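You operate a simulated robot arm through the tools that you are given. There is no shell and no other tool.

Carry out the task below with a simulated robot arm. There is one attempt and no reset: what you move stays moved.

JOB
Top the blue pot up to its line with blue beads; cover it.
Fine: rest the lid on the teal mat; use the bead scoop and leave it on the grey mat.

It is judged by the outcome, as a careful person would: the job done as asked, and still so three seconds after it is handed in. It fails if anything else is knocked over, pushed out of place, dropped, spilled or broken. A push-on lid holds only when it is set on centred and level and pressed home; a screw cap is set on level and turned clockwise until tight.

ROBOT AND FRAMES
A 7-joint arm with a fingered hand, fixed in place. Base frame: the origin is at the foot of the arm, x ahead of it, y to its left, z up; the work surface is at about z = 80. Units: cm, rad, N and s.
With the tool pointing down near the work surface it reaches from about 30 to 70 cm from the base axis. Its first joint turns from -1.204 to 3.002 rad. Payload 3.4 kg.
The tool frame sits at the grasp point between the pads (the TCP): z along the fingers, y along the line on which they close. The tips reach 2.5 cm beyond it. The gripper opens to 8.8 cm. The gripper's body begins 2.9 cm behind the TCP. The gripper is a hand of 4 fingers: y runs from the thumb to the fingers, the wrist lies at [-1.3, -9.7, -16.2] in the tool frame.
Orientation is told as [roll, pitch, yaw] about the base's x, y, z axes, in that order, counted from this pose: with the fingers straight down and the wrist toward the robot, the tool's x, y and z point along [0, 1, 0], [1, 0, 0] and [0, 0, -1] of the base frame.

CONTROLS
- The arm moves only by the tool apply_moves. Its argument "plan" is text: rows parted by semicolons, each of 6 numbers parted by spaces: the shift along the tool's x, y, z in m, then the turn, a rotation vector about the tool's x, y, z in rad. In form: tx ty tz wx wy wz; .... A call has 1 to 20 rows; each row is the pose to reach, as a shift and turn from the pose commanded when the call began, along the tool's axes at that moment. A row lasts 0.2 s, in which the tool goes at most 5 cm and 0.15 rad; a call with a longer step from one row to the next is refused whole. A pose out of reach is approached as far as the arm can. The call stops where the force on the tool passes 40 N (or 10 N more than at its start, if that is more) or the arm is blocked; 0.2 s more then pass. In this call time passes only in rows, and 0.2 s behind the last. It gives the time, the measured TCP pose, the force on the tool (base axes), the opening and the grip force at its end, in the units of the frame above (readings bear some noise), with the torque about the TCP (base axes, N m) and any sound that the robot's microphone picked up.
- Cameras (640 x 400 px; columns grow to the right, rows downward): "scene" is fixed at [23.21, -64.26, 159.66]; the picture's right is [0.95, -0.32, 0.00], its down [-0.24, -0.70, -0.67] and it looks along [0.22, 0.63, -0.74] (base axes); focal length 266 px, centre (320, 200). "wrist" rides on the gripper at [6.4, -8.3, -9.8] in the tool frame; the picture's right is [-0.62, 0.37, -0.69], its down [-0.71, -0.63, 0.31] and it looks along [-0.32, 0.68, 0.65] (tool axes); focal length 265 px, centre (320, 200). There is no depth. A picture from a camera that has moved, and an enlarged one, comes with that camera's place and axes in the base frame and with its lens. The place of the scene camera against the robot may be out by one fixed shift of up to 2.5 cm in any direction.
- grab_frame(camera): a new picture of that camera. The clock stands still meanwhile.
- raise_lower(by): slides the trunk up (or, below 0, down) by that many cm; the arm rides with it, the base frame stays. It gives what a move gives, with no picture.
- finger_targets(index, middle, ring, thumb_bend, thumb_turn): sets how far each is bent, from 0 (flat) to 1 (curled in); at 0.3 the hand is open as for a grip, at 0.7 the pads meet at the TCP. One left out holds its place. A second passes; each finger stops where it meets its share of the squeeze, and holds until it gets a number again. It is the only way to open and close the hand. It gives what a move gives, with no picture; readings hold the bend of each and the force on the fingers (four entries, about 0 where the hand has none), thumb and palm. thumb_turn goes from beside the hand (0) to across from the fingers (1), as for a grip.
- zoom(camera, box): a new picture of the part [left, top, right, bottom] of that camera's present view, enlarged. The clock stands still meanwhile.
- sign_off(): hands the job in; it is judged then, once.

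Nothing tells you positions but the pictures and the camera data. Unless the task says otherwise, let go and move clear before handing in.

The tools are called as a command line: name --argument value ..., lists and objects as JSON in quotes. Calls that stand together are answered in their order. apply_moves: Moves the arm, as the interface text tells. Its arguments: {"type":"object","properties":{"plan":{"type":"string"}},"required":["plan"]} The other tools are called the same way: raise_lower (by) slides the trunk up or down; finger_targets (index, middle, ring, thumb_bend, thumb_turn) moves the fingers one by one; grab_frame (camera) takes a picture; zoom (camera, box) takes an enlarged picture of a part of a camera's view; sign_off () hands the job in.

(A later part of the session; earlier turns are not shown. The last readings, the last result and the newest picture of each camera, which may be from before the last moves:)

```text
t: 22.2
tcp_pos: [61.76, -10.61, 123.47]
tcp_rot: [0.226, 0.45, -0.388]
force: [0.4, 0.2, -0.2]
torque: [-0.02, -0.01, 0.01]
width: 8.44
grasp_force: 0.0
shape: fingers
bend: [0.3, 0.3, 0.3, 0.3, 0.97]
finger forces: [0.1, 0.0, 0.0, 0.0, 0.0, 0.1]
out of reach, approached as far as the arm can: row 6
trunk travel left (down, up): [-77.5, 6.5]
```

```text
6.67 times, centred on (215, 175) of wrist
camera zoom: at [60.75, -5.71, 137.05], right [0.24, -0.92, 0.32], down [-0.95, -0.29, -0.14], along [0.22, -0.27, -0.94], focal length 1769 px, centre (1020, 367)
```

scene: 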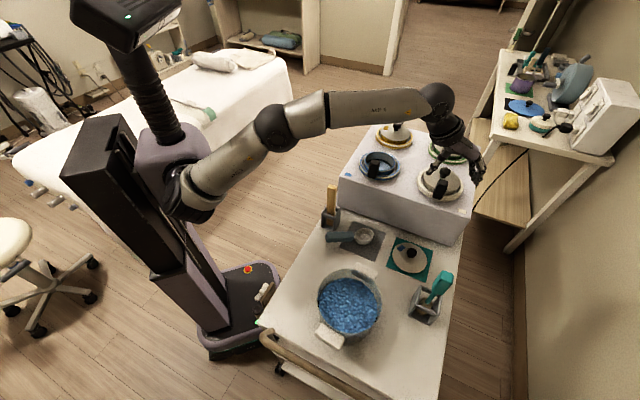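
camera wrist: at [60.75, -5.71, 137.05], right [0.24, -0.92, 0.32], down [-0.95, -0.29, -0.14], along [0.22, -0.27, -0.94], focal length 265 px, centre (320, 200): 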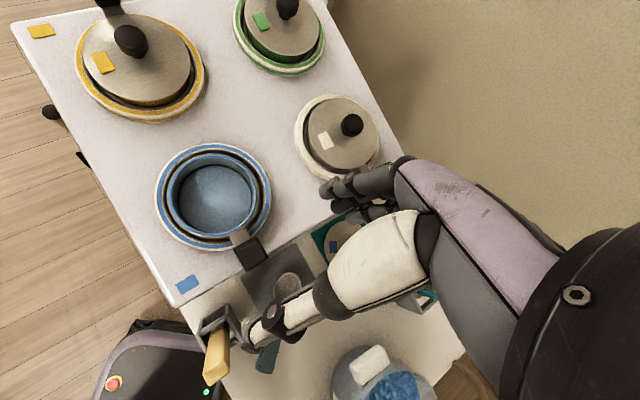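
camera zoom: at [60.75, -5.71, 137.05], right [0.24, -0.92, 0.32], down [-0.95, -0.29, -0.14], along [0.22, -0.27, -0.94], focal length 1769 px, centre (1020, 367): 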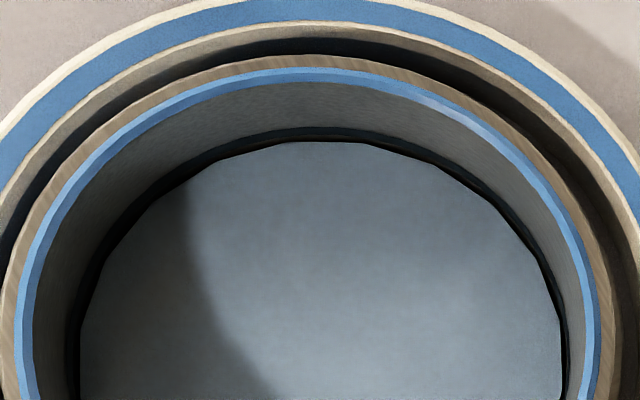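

The fill line is the dark band on the pot's inner wall; the wax surface lies a few millimetres below it, so only a modest amount of beads is needed. Next I'll straighten the hand and turn it about 83° in yaw over the scoop handle (near [45, -18, 86]), staying high, to test whether the arm can hold that pose.

apply_moves --plan "0 0 0 -0.075 -0.035 0; 0 0 0 -0.15 -0.07 0; 0 0 0 -0.225 -0.105 0; 0 0 0 -0.30 -0.14 0; 0 0 0 -0.375 -0.175 0; 0 0 0 -0.45 -0.21 0"

apply_moves --plan "-0.01 -0.009 0.0 0 0 -0.135; -0.02 -0.018 0.0 0 0 -0.27; -0.03 -0.027 0.0 0 0 -0.405; -0.04 -0.036 0 0 0 -0.54; -0.05 -0.045 0 0 0 -0.675; -0.06 -0.054 0 0 0 -0.81; -0.07 -0.062 0 0 0 -0.945; -0.08 -0.071 0 0 0 -1.08; -0.09 -0.080 0 0 0 -1.215; -0.10 -0.089 0 0 0 -1.35; -0.11 -0.098 0.01 0 0 -1.485; -0.12 -0.107 0.03 0 0 -1.62; -0.13 -0.116 0.05 0 0 -1.755; -0.14 -0.125 0.07 0 0 -1.89"

grab_frame --camera "scene"

grab_frame --camera "wrist"

```text
t: 23.6
tcp_pos: [65.87, -9.49, 125.5]
tcp_rot: [0.018, 0.037, -0.438]
force: [-0.2, 0.2, 0.0]
torque: [0.01, -0.03, -0.01]
width: 8.43
grasp_force: 0.0
shape: fingers
bend: [0.3, 0.3, 0.3, 0.3, 0.97]
finger forces: [0.0, 0.0, 0.0, 0.0, 0.0, 0.1]
out of reach, approached as far as the arm can: row 1, 2, 3, 4, 5, 6
trunk travel left (down, up): [-77.5, 6.5]
```

```text
t: 26.6
tcp_pos: [58.28, -18.7, 121.42]
tcp_rot: [0.001, -0.002, 1.457]
force: [-0.3, 0.1, -0.4]
torque: [-0.01, -0.01, 0.0]
width: 8.45
grasp_force: 0.0
shape: fingers
bend: [0.3, 0.3, 0.3, 0.3, 0.97]
finger forces: [0.0, 0.0, 0.0, 0.0, 0.0, 0.0]
out of reach, approached as far as the arm can: row 1, 2, 3, 4, 5, 6, 7, 8, 9, 10, 11, 12, 13, 14
trunk travel left (down, up): [-77.5, 6.5]
```

```text
taken
```

scene: 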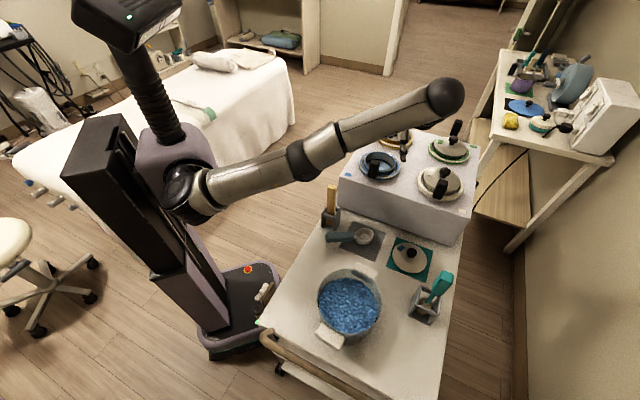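

```text
taken
camera wrist: at [50.93, -26.13, 131.31], right [0.66, 0.29, 0.69], down [0.64, -0.71, -0.31], along [0.4, 0.64, -0.65], focal length 265 px, centre (320, 200)
```

wrist: 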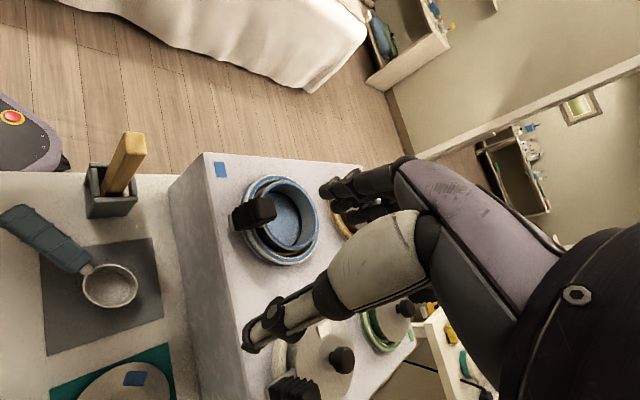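

The arm reports "out of reach" and stopped short at [58, -19, 121], stretched nearly straight, though the orientation was reached. I'll check whether it converges if given time, in free air.

apply_moves --plan "0 0 0 0 0 0; 0 0 0 0 0 0; 0 0 0 0 0 0"

```text
t: 27.4
tcp_pos: [58.17, -18.62, 121.35]
tcp_rot: [0.0, 0.001, 1.453]
force: [0.1, 0.2, 0.2]
torque: [-0.04, 0.0, -0.04]
width: 8.45
grasp_force: 0.1
shape: fingers
bend: [0.3, 0.3, 0.3, 0.3, 0.97]
finger forces: [0.1, 0.0, 0.1, 0.0, 0.1, 0.0]
trunk travel left (down, up): [-77.5, 6.5]
```

apply_moves --plan "0.033 -0.002 0.0 0 0 0; 0.066 -0.004 0.0 0 0 0; 0.10 -0.007 0.0 0 0 0; 0.132 -0.009 0.0 0 0 0"

grab_frame --camera "scene"

```text
t: 28.4
tcp_pos: [44.87, -18.34, 121.76]
tcp_rot: [-0.006, -0.003, 1.452]
force: [0.3, -0.5, 0.2]
torque: [-0.03, -0.02, -0.03]
width: 8.47
grasp_force: 0.1
shape: fingers
bend: [0.3, 0.3, 0.3, 0.3, 0.98]
finger forces: [0.0, 0.0, 0.1, 0.1, 0.0, 0.1]
out of reach, approached as far as the arm can: row 1
trunk travel left (down, up): [-77.5, 6.5]
```

```text
taken
```

scene: 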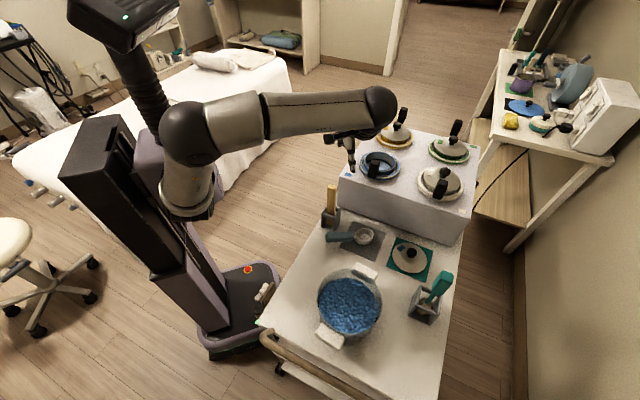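

The pose works now. I'll look with the wrist camera to measure the scoop handle and the upright stick holder next to it.

grab_frame --camera "wrist"

zoom --camera "wrist" --box '[0, 180, 280, 400]'

zoom --camera "scene" --box '[310, 175, 400, 265]'

```text
taken
camera wrist: at [37.5, -25.83, 131.57], right [0.66, 0.29, 0.7], down [0.64, -0.71, -0.3], along [0.41, 0.64, -0.65], focal length 265 px, centre (320, 200)
```

wrist: 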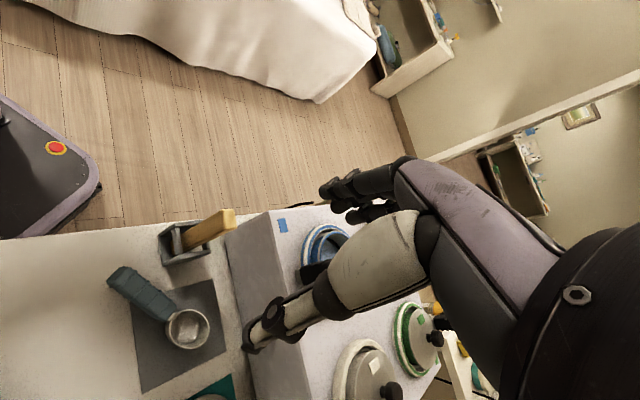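

```text
1.82 times, centred on (140, 290) of wrist
camera zoom: at [37.5, -25.83, 131.57], right [0.66, 0.29, 0.7], down [0.64, -0.71, -0.3], along [0.41, 0.64, -0.65], focal length 483 px, centre (647, 36)
```

zoom: 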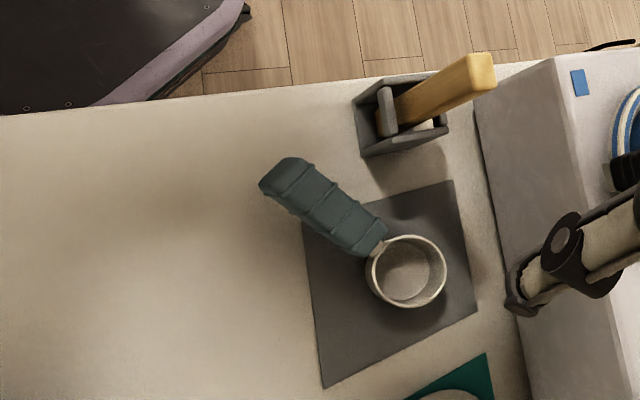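

```text
4.44 times, centred on (355, 220) of scene
camera zoom: at [23.21, -64.26, 159.66], right [0.95, -0.32, 0.0], down [-0.24, -0.7, -0.67], along [0.22, 0.63, -0.74], focal length 1183 px, centre (164, 111)
```

zoom: 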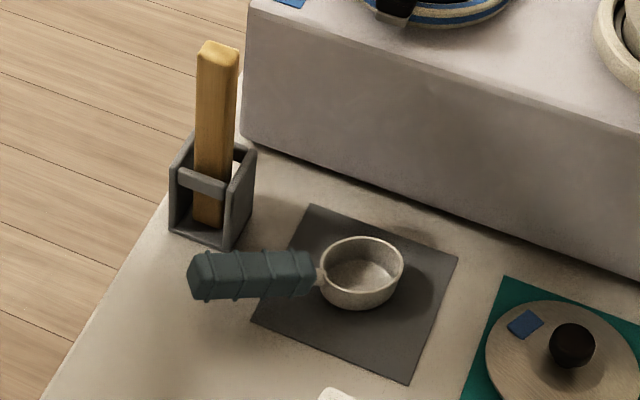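

The handle runs from [40.8, -18.5] to [49.2, -19.1] (top at z ≈ 86.5–87). The stick holder's nearest corner is only about 7 cm to its left, so I'll pre-close the fingers a bit for clearance and go down part-way.

finger_targets --index 0.45 --middle 0.45 --ring 0.45 --thumb_bend 0.4

apply_moves --plan "-0.0018 -0.0044 0.04 0 0 -0.042; -0.0018 -0.0044 0.08 0 0 -0.042; -0.0018 -0.0044 0.12 0 0 -0.042; -0.0018 -0.0044 0.16 0 0 -0.042; -0.0018 -0.0044 0.20 0 0 -0.042; -0.0018 -0.0044 0.24 0 0 -0.042"

grab_frame --camera "wrist"

grab_frame --camera "scene"

zoom --camera "scene" --box '[310, 150, 400, 250]'

```text
t: 29.4
tcp_pos: [45.14, -18.4, 121.66]
tcp_rot: [0.001, 0.0, 1.451]
force: [-0.4, 0.9, -1.4]
torque: [0.02, 0.01, 0.01]
width: 5.86
grasp_force: 0.1
shape: fingers
bend: [0.45, 0.45, 0.45, 0.4, 0.98]
finger forces: [0.0, 0.1, 0.0, 0.0, 0.1, 0.0]
trunk travel left (down, up): [-77.5, 6.5]
```

```text
t: 30.8
tcp_pos: [45.42, -18.66, 97.57]
tcp_rot: [-0.002, -0.001, 1.493]
force: [-0.7, -0.2, -0.1]
torque: [0.03, -0.03, 0.0]
width: 5.87
grasp_force: 0.1
shape: fingers
bend: [0.45, 0.45, 0.45, 0.4, 0.98]
finger forces: [0.0, 0.1, 0.0, 0.1, 0.0, 0.0]
trunk travel left (down, up): [-77.5, 6.5]
```

```text
taken
camera wrist: at [38.41, -26.49, 107.52], right [0.65, 0.32, 0.69], down [0.66, -0.68, -0.3], along [0.38, 0.66, -0.65], focal length 265 px, centre (320, 200)
```

wrist: 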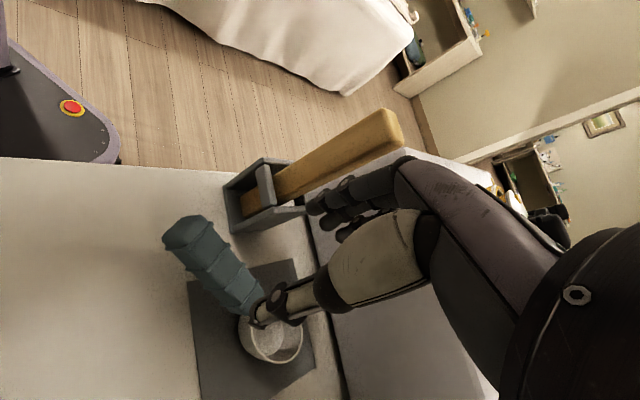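

```text
taken
```

scene: 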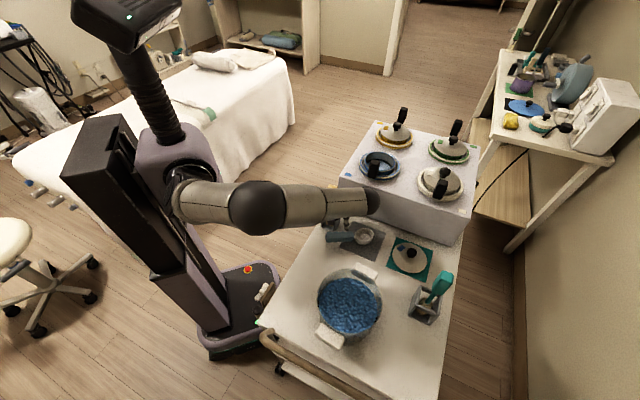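

```text
4.00 times, centred on (355, 200) of scene
camera zoom: at [23.21, -64.26, 159.66], right [0.95, -0.32, 0.0], down [-0.24, -0.7, -0.67], along [0.22, 0.63, -0.74], focal length 1064 px, centre (180, 200)
```

zoom: 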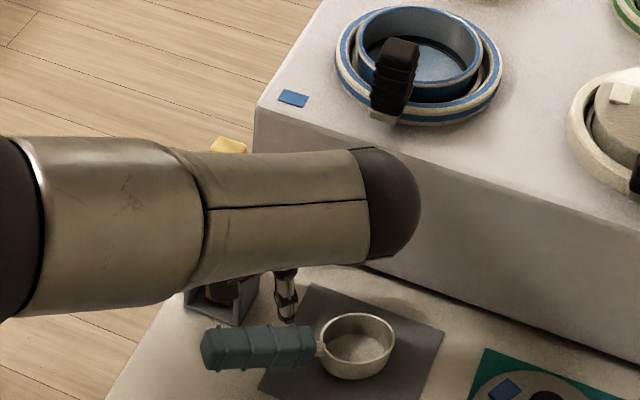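

The forearm clears the stick and the hand sits right above the handle. I'll go down around the handle now.

apply_moves --plan "0.0018 -0.002 0.03 0 0 0; 0.0018 -0.002 0.06 0 0 0; 0.0018 -0.002 0.08 0 0 0; 0.0018 -0.002 0.095 0 0 0; 0.0018 -0.002 0.11 0 0 0; 0.0018 -0.002 0.121 0 0 0"

grab_frame --camera "wrist"

grab_frame --camera "scene"

```text
t: 32.2
tcp_pos: [45.09, -19.03, 85.68]
tcp_rot: [0.001, 0.0, 1.495]
force: [0.3, -0.2, 0.1]
torque: [-0.01, 0.02, -0.03]
width: 5.85
grasp_force: 0.0
shape: fingers
bend: [0.45, 0.45, 0.45, 0.4, 0.98]
finger forces: [0.0, 0.0, 0.0, 0.0, 0.1, 0.0]
trunk travel left (down, up): [-77.5, 6.5]
```

```text
taken
camera wrist: at [38.05, -26.73, 95.54], right [0.65, 0.32, 0.69], down [0.66, -0.68, -0.3], along [0.38, 0.66, -0.65], focal length 265 px, centre (320, 200)
```

wrist: 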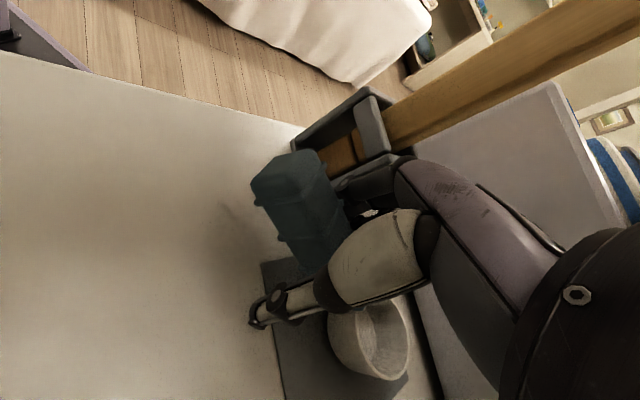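

```text
taken
```

scene: 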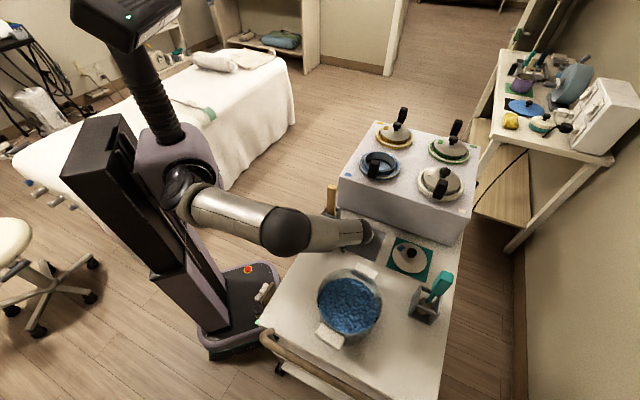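

The handle lies between thumb and fingers, nothing touched. I'll close the hand on it.

finger_targets --index 0.8 --middle 0.8 --ring 0.8 --thumb_bend 0.8

grab_frame --camera "wrist"

```text
t: 33.2
tcp_pos: [45.04, -18.84, 85.62]
tcp_rot: [0.0, -0.001, 1.495]
force: [0.3, 0.1, 0.3]
torque: [0.0, 0.03, 0.04]
width: 1.72
grasp_force: 22.0
shape: fingers
bend: [0.74, 0.72, 0.73, 0.59, 0.92]
finger forces: [9.1, 7.6, 6.7, 0.1, 20.8, 0.0]
trunk travel left (down, up): [-77.5, 6.5]
```

```text
taken
camera wrist: at [38.06, -26.72, 95.57], right [0.65, 0.32, 0.69], down [0.66, -0.68, -0.3], along [0.38, 0.66, -0.65], focal length 265 px, centre (320, 200)
```

wrist: 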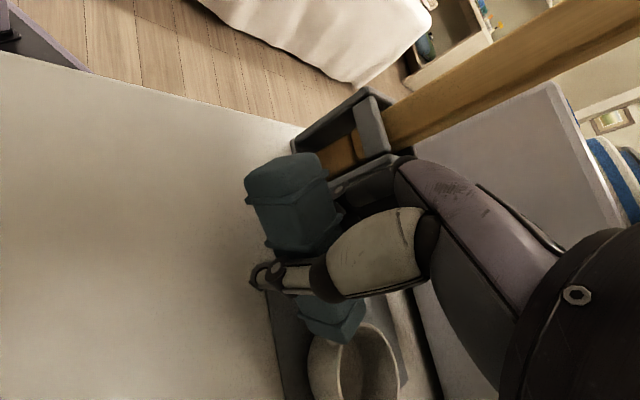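

All three fingers and the thumb hold the handle with 22 N. I'll lift it a few centimetres and look at how the scoop hangs.

apply_moves --plan "0 0 -0.01 0 0 0; 0 0 -0.03 0 0 0; 0 0 -0.06 0 0 0; 0 0 -0.1 0 0 0; 0 0 -0.14 0 0 0; 0 0 -0.18 0 0 0"

grab_frame --camera "wrist"

zoom --camera "scene" --box '[300, 150, 420, 250]'

```text
t: 34.6
tcp_pos: [44.89, -19.0, 103.7]
tcp_rot: [-0.001, -0.001, 1.497]
force: [-0.1, -0.6, -2.0]
torque: [0.05, 0.08, -0.01]
width: 1.69
grasp_force: 19.1
shape: fingers
bend: [0.74, 0.72, 0.74, 0.6, 0.92]
finger forces: [8.7, 6.4, 4.7, 0.0, 19.4, 0.0]
trunk travel left (down, up): [-77.5, 6.5]
```

```text
taken
camera wrist: at [37.88, -26.64, 113.54], right [0.65, 0.32, 0.69], down [0.66, -0.68, -0.3], along [0.38, 0.66, -0.65], focal length 265 px, centre (320, 200)
```

wrist: 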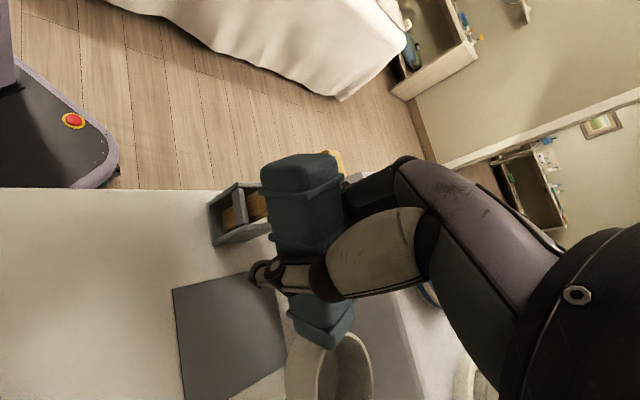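

```text
4.00 times, centred on (360, 200) of scene
camera zoom: at [23.21, -64.26, 159.66], right [0.95, -0.32, 0.0], down [-0.24, -0.7, -0.67], along [0.22, 0.63, -0.74], focal length 1064 px, centre (160, 200)
```

zoom: 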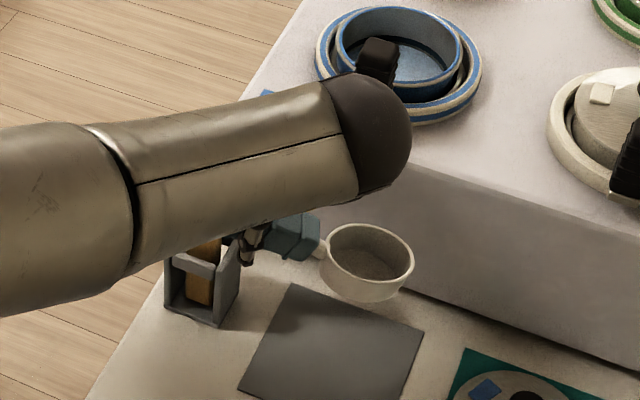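

zoom --camera "scene" --box '[350, 195, 410, 235]'

zoom --camera "wrist" --box '[240, 140, 400, 400]'

```text
10.00 times, centred on (380, 215) of scene
camera zoom: at [23.21, -64.26, 159.66], right [0.95, -0.32, 0.0], down [-0.24, -0.7, -0.67], along [0.22, 0.63, -0.74], focal length 2661 px, centre (-280, 50)
```

zoom: 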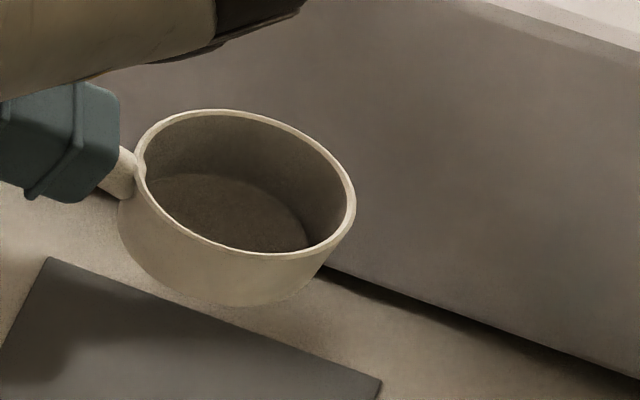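

```text
1.54 times, centred on (320, 270) of wrist
camera zoom: at [37.88, -26.64, 113.54], right [0.65, 0.32, 0.69], down [0.66, -0.68, -0.3], along [0.38, 0.66, -0.65], focal length 408 px, centre (320, 92)
```

zoom: 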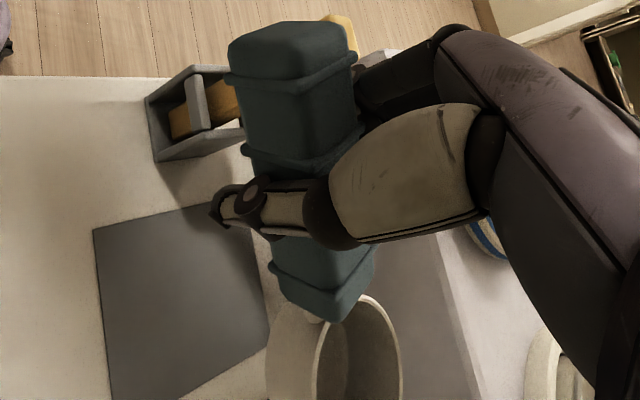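

The scoop is held but it swung about 23° in yaw and dipped slightly in the grip; the cup now sits at about [52.6, -23, 100.5]. The grip is firm. Now I'll measure the bead tub.

zoom --camera "scene" --box '[300, 255, 400, 355]'

grab_frame --camera "scene"

```text
4.00 times, centred on (350, 305) of scene
camera zoom: at [23.21, -64.26, 159.66], right [0.95, -0.32, 0.0], down [-0.24, -0.7, -0.67], along [0.22, 0.63, -0.74], focal length 1064 px, centre (200, -220)
```

zoom: 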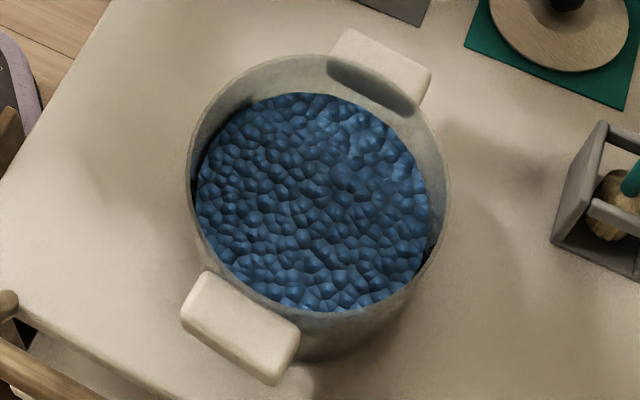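

```text
taken
```

scene: 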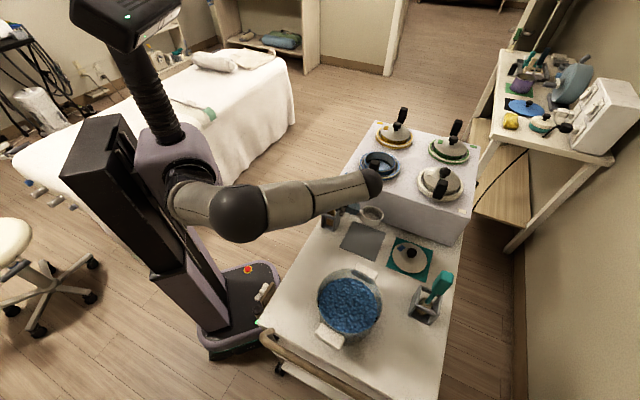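

Tub estimate: centre about [38.1, -41.1], rim z ≈ 90, beads at z ≈ 86.7, ears along the 39° line. I'll first raise the scoop, level the cup (about 9° nose-up, 8° roll), and look again.

apply_moves --plan "0 0 -0.03 0 0 0; 0 0 -0.06 -0.05 -0.05 0; 0 0 -0.09 -0.10 -0.10 0; 0 0 -0.1 -0.152 -0.145 0; 0 0 -0.1 -0.152 -0.145 0"

zoom --camera "scene" --box '[320, 150, 440, 230]'

grab_frame --camera "wrist"

```text
t: 35.8
tcp_pos: [44.91, -18.95, 113.56]
tcp_rot: [-0.147, -0.153, 1.506]
force: [0.5, 0.5, -1.9]
torque: [0.04, 0.11, -0.01]
width: 1.7
grasp_force: 19.3
shape: fingers
bend: [0.74, 0.72, 0.74, 0.6, 0.92]
finger forces: [8.5, 6.1, 4.2, 0.1, 19.3, 0.0]
trunk travel left (down, up): [-77.5, 6.5]
```

```text
5.00 times, centred on (380, 190) of scene
camera zoom: at [23.21, -64.26, 159.66], right [0.95, -0.32, 0.0], down [-0.24, -0.7, -0.67], along [0.22, 0.63, -0.74], focal length 1331 px, centre (20, 250)
```

zoom: 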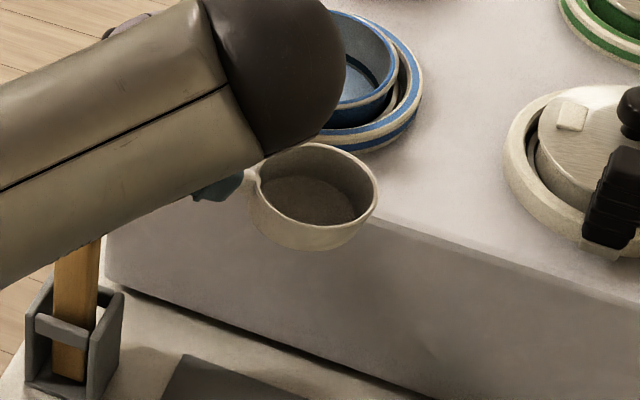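

```text
taken
camera wrist: at [36.6, -27.85, 121.1], right [0.53, 0.21, 0.82], down [0.71, -0.64, -0.29], along [0.46, 0.74, -0.49], focal length 265 px, centre (320, 200)
```

wrist: 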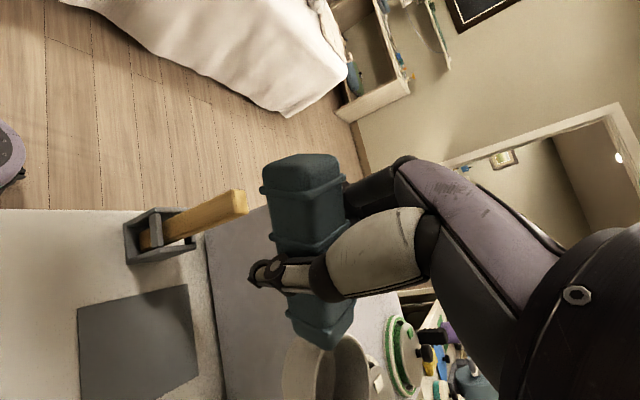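

The cup is now close to level, about 8.8 cm from the grasp point. I'll carry the empty scoop over the tub, turning it so that the cup heads away from the robot, clear of the tub's ears.

apply_moves --plan "0.0211 -0.026 -0.001 0.011 -0.0115 0.074; 0.0423 -0.0521 -0.0021 0.0219 -0.0231 0.1479; 0.0634 -0.0781 -0.0031 0.0329 -0.0346 0.2219; 0.0845 -0.1041 -0.0042 0.0438 -0.0461 0.2959; 0.1057 -0.1302 -0.0052 0.0548 -0.0577 0.3698; 0.1268 -0.1562 -0.0063 0.0657 -0.0692 0.4438"

grab_frame --camera "scene"

zoom --camera "scene" --box '[280, 200, 420, 350]'

grab_frame --camera "wrist"

```text
t: 37.2
tcp_pos: [31.36, -33.33, 109.94]
tcp_rot: [-0.147, -0.152, 1.051]
force: [-0.4, 0.5, -1.6]
torque: [0.1, 0.07, 0.05]
width: 1.61
grasp_force: 18.3
shape: fingers
bend: [0.74, 0.72, 0.74, 0.6, 0.92]
finger forces: [7.1, 6.5, 4.0, 0.1, 18.2, 0.0]
trunk travel left (down, up): [-77.5, 6.5]
```

```text
taken
```

scene: 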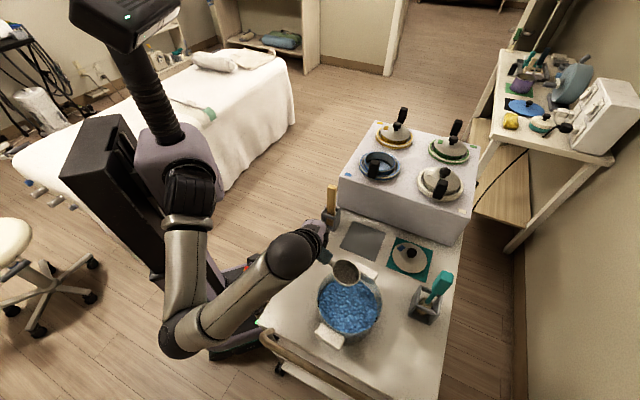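

```text
2.67 times, centred on (350, 275) of scene
camera zoom: at [23.21, -64.26, 159.66], right [0.95, -0.32, 0.0], down [-0.24, -0.7, -0.67], along [0.22, 0.63, -0.74], focal length 710 px, centre (240, 0)
```

zoom: 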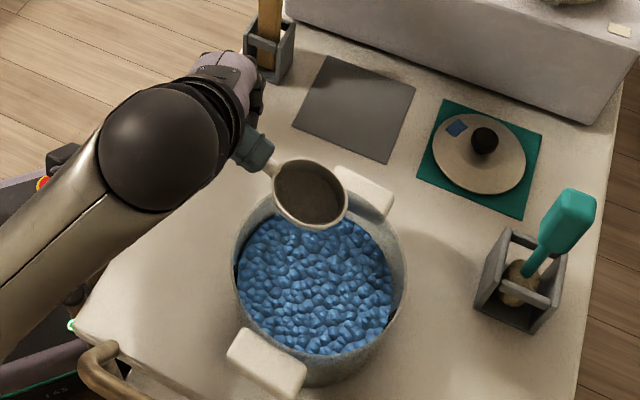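

```text
taken
camera wrist: at [19.91, -37.74, 117.51], right [0.57, -0.04, 0.82], down [0.36, -0.89, -0.29], along [0.74, 0.46, -0.49], focal length 265 px, centre (320, 200)
```

wrist: 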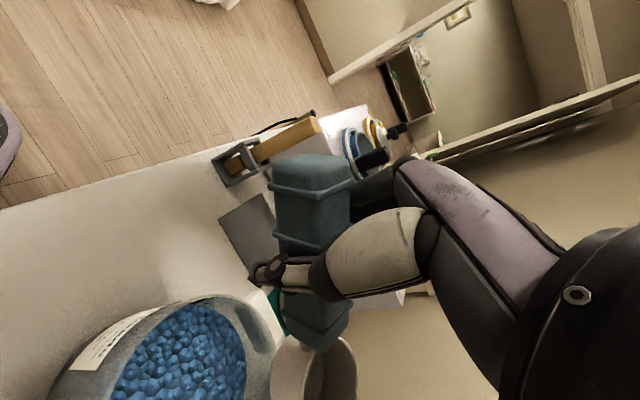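

zoom --camera "wrist" --box '[40, 280, 280, 400]'

zoom --camera "scene" --box '[320, 240, 390, 340]'

```text
2.67 times, centred on (160, 340) of wrist
camera zoom: at [19.91, -37.74, 117.51], right [0.57, -0.04, 0.82], down [0.36, -0.89, -0.29], along [0.74, 0.46, -0.49], focal length 708 px, centre (747, -173)
```

zoom: 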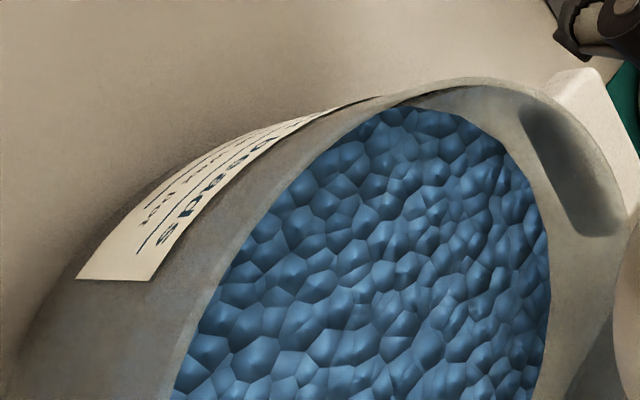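

```text
4.00 times, centred on (355, 290) of scene
camera zoom: at [23.21, -64.26, 159.66], right [0.95, -0.32, 0.0], down [-0.24, -0.7, -0.67], along [0.22, 0.63, -0.74], focal length 1064 px, centre (180, -160)
```

zoom: 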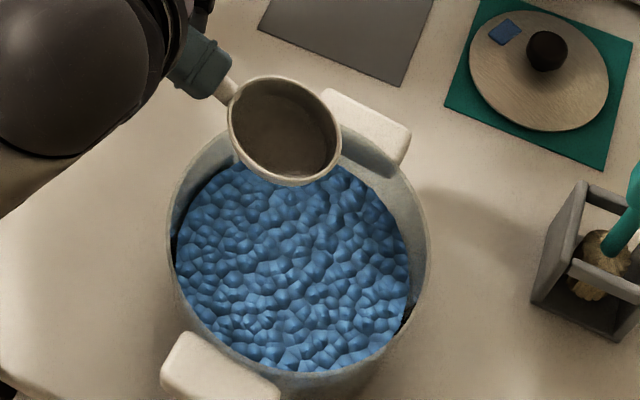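

The tub's label reads "beads"; refitting both views puts its rim at z ≈ 93, radius ≈ 8.4, centre ≈ [38.3, -41.8], beads at about z ≈ 90. I'll tip the scoop nose-down by 40° above the tub before digging, so that the hand stays above the rim.

apply_moves --plan "-0.0078 -0.0062 0.0151 -0.0435 0.1303 0.0267; -0.0155 -0.0124 0.0302 -0.0871 0.2607 0.0535; -0.0233 -0.0186 0.0454 -0.1306 0.391 0.0802; -0.0311 -0.0248 0.0605 -0.1742 0.5214 0.107; -0.0388 -0.031 0.0756 -0.2177 0.6517 0.1337"

zoom --camera "scene" --box '[280, 200, 420, 350]'

grab_frame --camera "wrist"

grab_frame --camera "scene"

```text
t: 38.4
tcp_pos: [35.02, -37.61, 102.81]
tcp_rot: [0.554, -0.337, 0.872]
force: [-0.4, 0.5, -2.1]
torque: [0.06, 0.02, 0.02]
width: 1.6
grasp_force: 18.6
shape: fingers
bend: [0.74, 0.73, 0.74, 0.6, 0.92]
finger forces: [7.6, 6.5, 4.6, 0.0, 18.2, 0.0]
trunk travel left (down, up): [-77.5, 6.5]
```

```text
2.67 times, centred on (350, 275) of scene
camera zoom: at [23.21, -64.26, 159.66], right [0.95, -0.32, 0.0], down [-0.24, -0.7, -0.67], along [0.22, 0.63, -0.74], focal length 710 px, centre (240, 0)
```

zoom: 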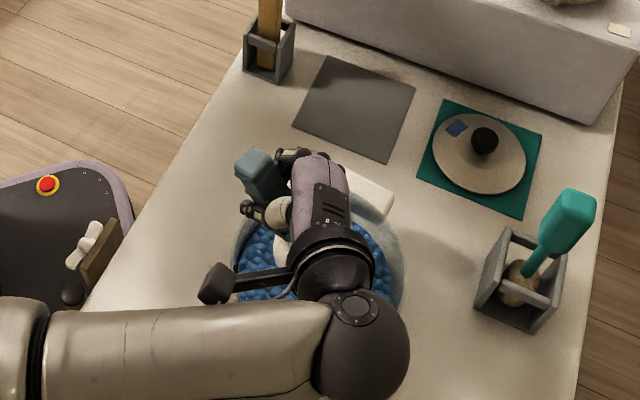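

```text
taken
camera wrist: at [27.21, -46.32, 111.26], right [0.85, -0.37, 0.37], down [0.1, -0.58, -0.81], along [0.52, 0.72, -0.46], focal length 265 px, centre (320, 200)
```

wrist: 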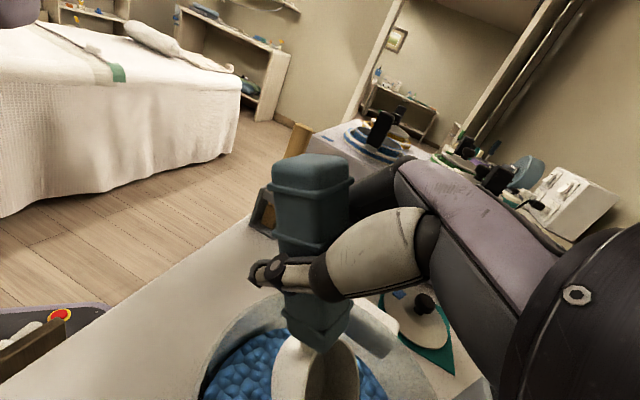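

```text
taken
```

scene: 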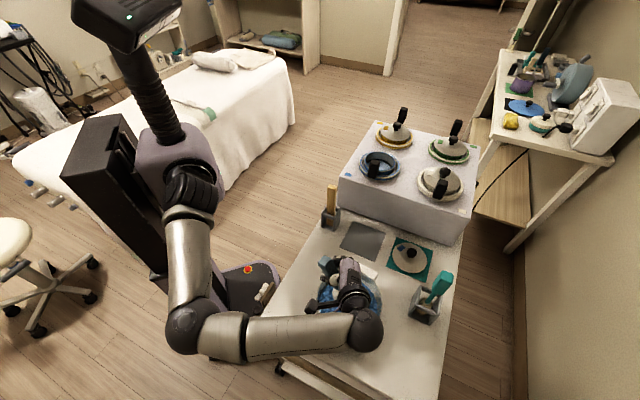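

zoom --camera "wrist" --box '[180, 270, 440, 400]'

```text
2.46 times, centred on (310, 335) of wrist
camera zoom: at [27.21, -46.32, 111.26], right [0.85, -0.37, 0.37], down [0.1, -0.58, -0.81], along [0.52, 0.72, -0.46], focal length 653 px, centre (345, -132)
```

zoom: 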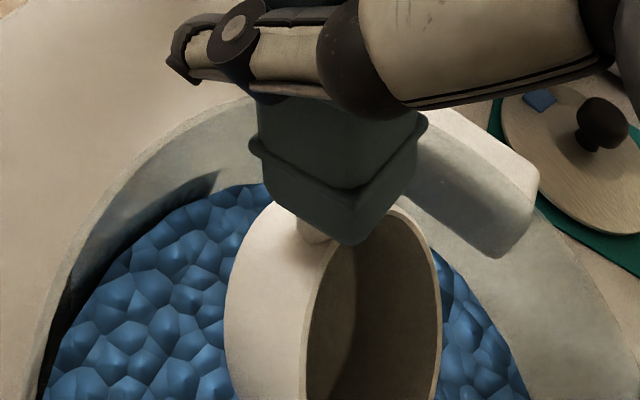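

The cup hangs tilted over the middle of the beads and the hand clears the rim. I'll lower it into the beads slowly, first half.

apply_moves --plan "-0.0074 -0.005 0.0121 0 0 0; -0.0124 -0.0083 0.0201 0 0 0; -0.0173 -0.0116 0.0281 0 0 0; -0.0223 -0.0149 0.0362 0 0 0; -0.0272 -0.0182 0.0442 0 0 0"

zoom --camera "wrist" --box '[180, 230, 440, 400]'

zoom --camera "scene" --box '[280, 220, 420, 350]'

```text
t: 39.6
tcp_pos: [34.77, -37.44, 97.33]
tcp_rot: [0.552, -0.337, 0.875]
force: [0.5, -0.8, -1.1]
torque: [0.04, 0.0, 0.02]
width: 1.59
grasp_force: 18.1
shape: fingers
bend: [0.74, 0.73, 0.74, 0.6, 0.92]
finger forces: [7.4, 6.6, 4.3, 0.1, 18.1, 0.0]
trunk travel left (down, up): [-77.5, 6.5]
```

```text
2.35 times, centred on (310, 315) of wrist
camera zoom: at [27.02, -46.2, 105.81], right [0.85, -0.37, 0.37], down [0.1, -0.58, -0.81], along [0.52, 0.72, -0.46], focal length 624 px, centre (344, -71)
```

zoom: 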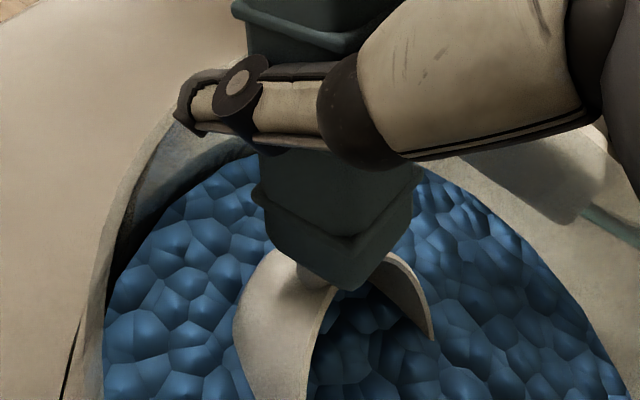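

```text
3.08 times, centred on (350, 285) of scene
camera zoom: at [23.21, -64.26, 159.66], right [0.95, -0.32, 0.0], down [-0.24, -0.7, -0.67], along [0.22, 0.63, -0.74], focal length 819 px, centre (228, -62)
```

zoom: 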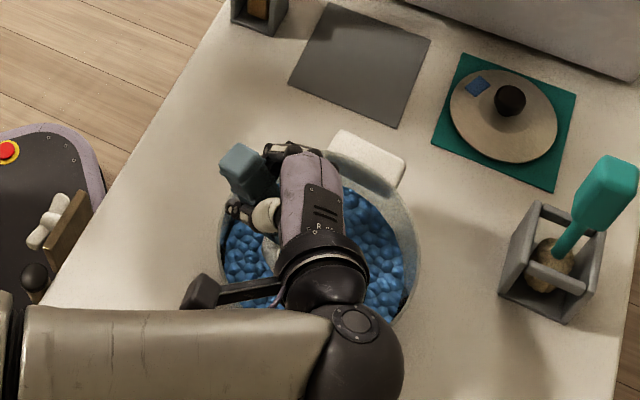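

The cup's nose is in the beads with no resistance felt. The thumb would come near the rim if I went straight down, so I'll push forward 2 cm first, then down 2 cm and forward a bit more.

apply_moves --plan "-0.0065 -0.0012 -0.0045 0 0 0; -0.013 -0.0025 -0.009 0 0 0; -0.0162 -0.0031 -0.0113 0 0 0; -0.0197 -0.0054 -0.0057 0 0 0; -0.0231 -0.0077 0.0 0 0 0; -0.0261 -0.0097 0.0048 0 0 0; -0.0318 -0.0108 0.0009 0 0 0; -0.0375 -0.0119 -0.003 0 0 0"

zoom --camera "wrist" --box '[180, 230, 440, 400]'

zoom --camera "scene" --box '[280, 220, 420, 350]'

```text
t: 41.4
tcp_pos: [37.16, -40.09, 95.25]
tcp_rot: [0.552, -0.335, 0.877]
force: [0.7, 0.3, -2.2]
torque: [0.01, 0.0, 0.02]
width: 1.56
grasp_force: 18.1
shape: fingers
bend: [0.74, 0.73, 0.74, 0.6, 0.92]
finger forces: [7.4, 6.8, 4.1, 0.1, 18.1, 0.0]
trunk travel left (down, up): [-77.5, 6.5]
```

```text
2.35 times, centred on (310, 315) of wrist
camera zoom: at [29.27, -48.86, 103.67], right [0.85, -0.37, 0.37], down [0.1, -0.58, -0.81], along [0.52, 0.72, -0.46], focal length 624 px, centre (344, -71)
```

zoom: 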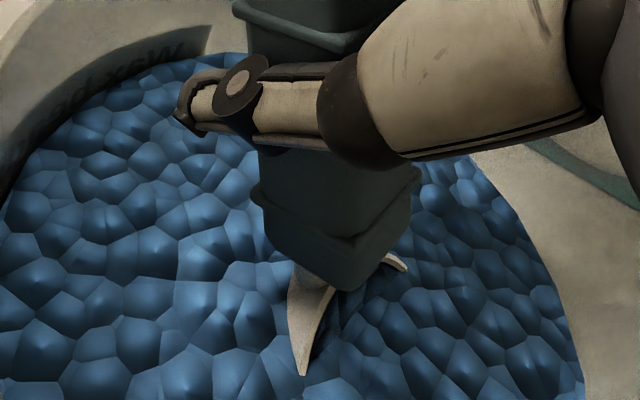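

```text
3.08 times, centred on (350, 285) of scene
camera zoom: at [23.21, -64.26, 159.66], right [0.95, -0.32, 0.0], down [-0.24, -0.7, -0.67], along [0.22, 0.63, -0.74], focal length 819 px, centre (228, -62)
```

zoom: 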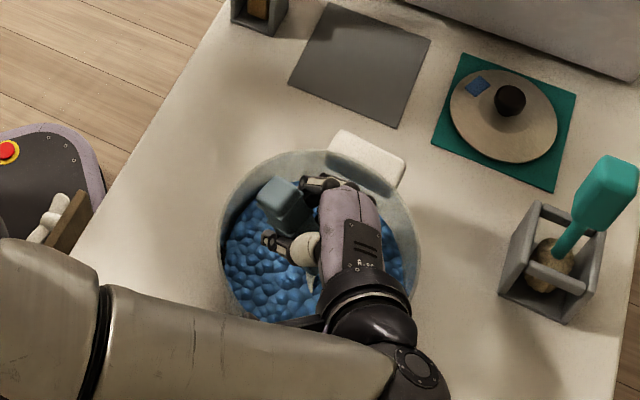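

The cup is buried in beads with only its rear rim showing. I'll lift while levelling it and drawing back, so that any loose beads fall back into the tub.

apply_moves --plan "0.0049 0.0033 -0.008 0.0249 -0.0745 -0.0153; 0.0123 0.0071 -0.0144 0.056 -0.1676 -0.0344; 0.0229 0.0115 -0.0185 0.0871 -0.2607 -0.0535; 0.0344 0.016 -0.0221 0.1244 -0.3724 -0.0764; 0.0458 0.0205 -0.0256 0.1555 -0.4655 -0.0955; 0.0573 0.0251 -0.0291 0.1866 -0.5586 -0.1146; 0.0696 0.031 -0.0378 0.2177 -0.6517 -0.1337"

zoom --camera "wrist" --box '[180, 230, 440, 400]'

zoom --camera "scene" --box '[300, 230, 400, 330]'

```text
t: 43.0
tcp_pos: [34.29, -36.95, 102.81]
tcp_rot: [-0.149, -0.153, 1.053]
force: [0.4, -0.4, -2.0]
torque: [0.07, 0.07, 0.0]
width: 1.5
grasp_force: 17.3
shape: fingers
bend: [0.74, 0.73, 0.74, 0.6, 0.92]
finger forces: [6.5, 6.7, 3.5, 0.0, 17.6, 0.1]
trunk travel left (down, up): [-77.5, 6.5]
```

```text
2.35 times, centred on (310, 315) of wrist
camera zoom: at [22.78, -41.32, 110.45], right [0.57, -0.04, 0.82], down [0.36, -0.89, -0.29], along [0.74, 0.46, -0.49], focal length 624 px, centre (344, -71)
```

zoom: 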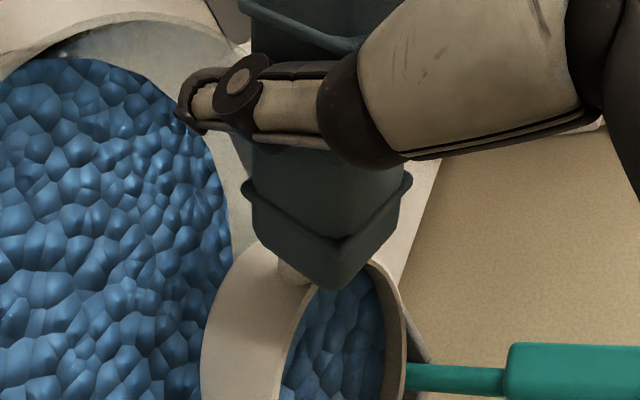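

```text
4.00 times, centred on (350, 280) of scene
camera zoom: at [23.21, -64.26, 159.66], right [0.95, -0.32, 0.0], down [-0.24, -0.7, -0.67], along [0.22, 0.63, -0.74], focal length 1064 px, centre (200, -120)
```

zoom: 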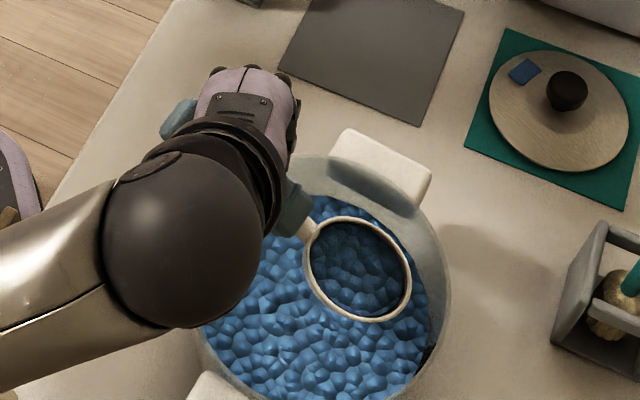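

The cup is now more than half full of beads, all within the tub. I'll raise it, then carry it level towards the blue pot while turning it.

apply_moves --plan "-0.0029 0.003 -0.0196 0 0 0; -0.0072 0.0076 -0.0489 0 0 0; -0.0116 0.0122 -0.0782 0 0 0; -0.0159 0.0168 -0.1075 0 0 0; -0.0188 0.0198 -0.1271 0 0 0"

apply_moves --plan "-0.003 0.0193 0.003 0.0059 -0.0062 0.04; -0.0089 0.0578 0.009 0.0178 -0.0187 0.12; -0.0148 0.0963 0.015 0.0296 -0.0312 0.2; -0.0208 0.1348 0.021 0.0415 -0.0436 0.28; -0.0267 0.1733 0.027 0.0533 -0.0561 0.36; -0.0326 0.2118 0.033 0.0651 -0.0686 0.44; -0.0386 0.2503 0.039 0.077 -0.081 0.52; -0.0416 0.2696 0.0421 0.0829 -0.0873 0.56"

grab_frame --camera "scene"

grab_frame --camera "wrist"

```text
t: 44.2
tcp_pos: [34.47, -37.11, 115.88]
tcp_rot: [-0.146, -0.152, 1.052]
force: [0.7, 0.0, -1.8]
torque: [0.11, 0.03, -0.01]
width: 1.45
grasp_force: 17.3
shape: fingers
bend: [0.75, 0.73, 0.74, 0.61, 0.92]
finger forces: [6.4, 6.8, 3.5, 0.1, 17.2, 0.0]
trunk travel left (down, up): [-77.5, 6.5]
```

```text
t: 46.0
tcp_pos: [51.98, -15.69, 116.42]
tcp_rot: [-0.148, -0.15, 0.48]
force: [-0.9, 0.5, -0.9]
torque: [0.11, -0.02, 0.01]
width: 1.39
grasp_force: 16.7
shape: fingers
bend: [0.75, 0.73, 0.75, 0.6, 0.92]
finger forces: [6.5, 6.6, 3.1, 0.0, 16.8, 0.0]
trunk travel left (down, up): [-77.5, 6.5]
```

```text
taken
```

scene: 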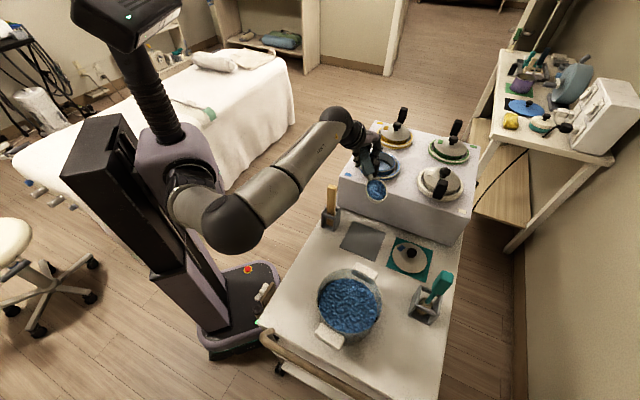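

```text
taken
camera wrist: at [39.93, -12.97, 123.88], right [0.45, -0.34, 0.82], down [-0.18, -0.94, -0.29], along [0.87, -0.02, -0.49], focal length 265 px, centre (320, 200)
```

wrist: 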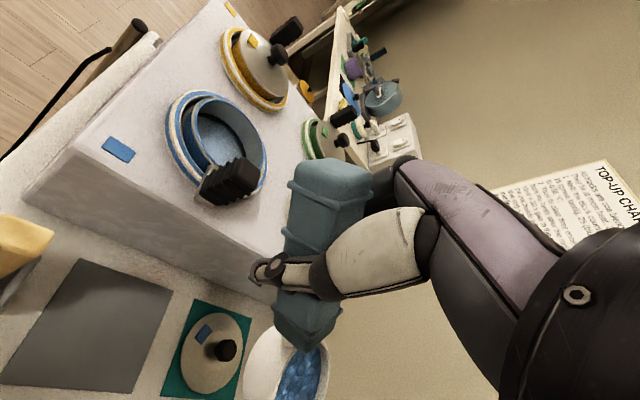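

The cup carries beads, but the scoop is slowly pivoting nose-down in the grip and the squeeze has eased to 17 N. I'll squeeze harder and check how level the cup is.

finger_targets --index 1.0 --middle 1.0 --ring 1.0 --thumb_bend 1.0

zoom --camera "scene" --box '[330, 130, 420, 220]'

grab_frame --camera "wrist"

```text
t: 47.0
tcp_pos: [51.99, -15.69, 116.36]
tcp_rot: [-0.148, -0.152, 0.48]
force: [1.0, 1.0, -2.0]
torque: [0.06, -0.03, 0.03]
width: 0.79
grasp_force: 42.9
shape: fingers
bend: [0.8, 0.76, 0.84, 0.71, 0.87]
finger forces: [9.5, 13.2, 13.1, 0.1, 35.3, 15.3]
trunk travel left (down, up): [-77.5, 6.5]
```

```text
4.44 times, centred on (375, 175) of scene
camera zoom: at [23.21, -64.26, 159.66], right [0.95, -0.32, 0.0], down [-0.24, -0.7, -0.67], along [0.22, 0.63, -0.74], focal length 1183 px, centre (76, 311)
```

zoom: 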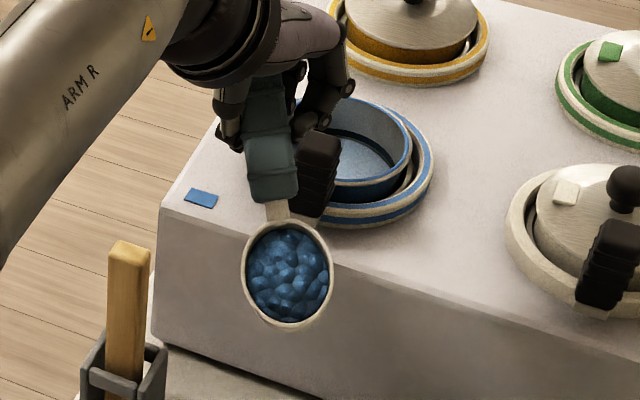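

```text
taken
camera wrist: at [39.88, -13.05, 123.89], right [0.45, -0.34, 0.82], down [-0.18, -0.94, -0.29], along [0.87, -0.02, -0.49], focal length 265 px, centre (320, 200)
```

wrist: 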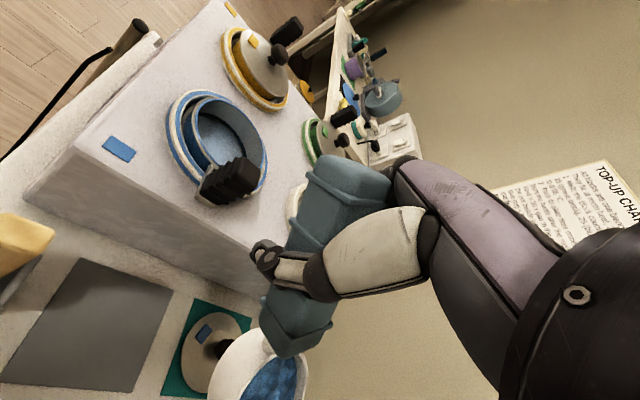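

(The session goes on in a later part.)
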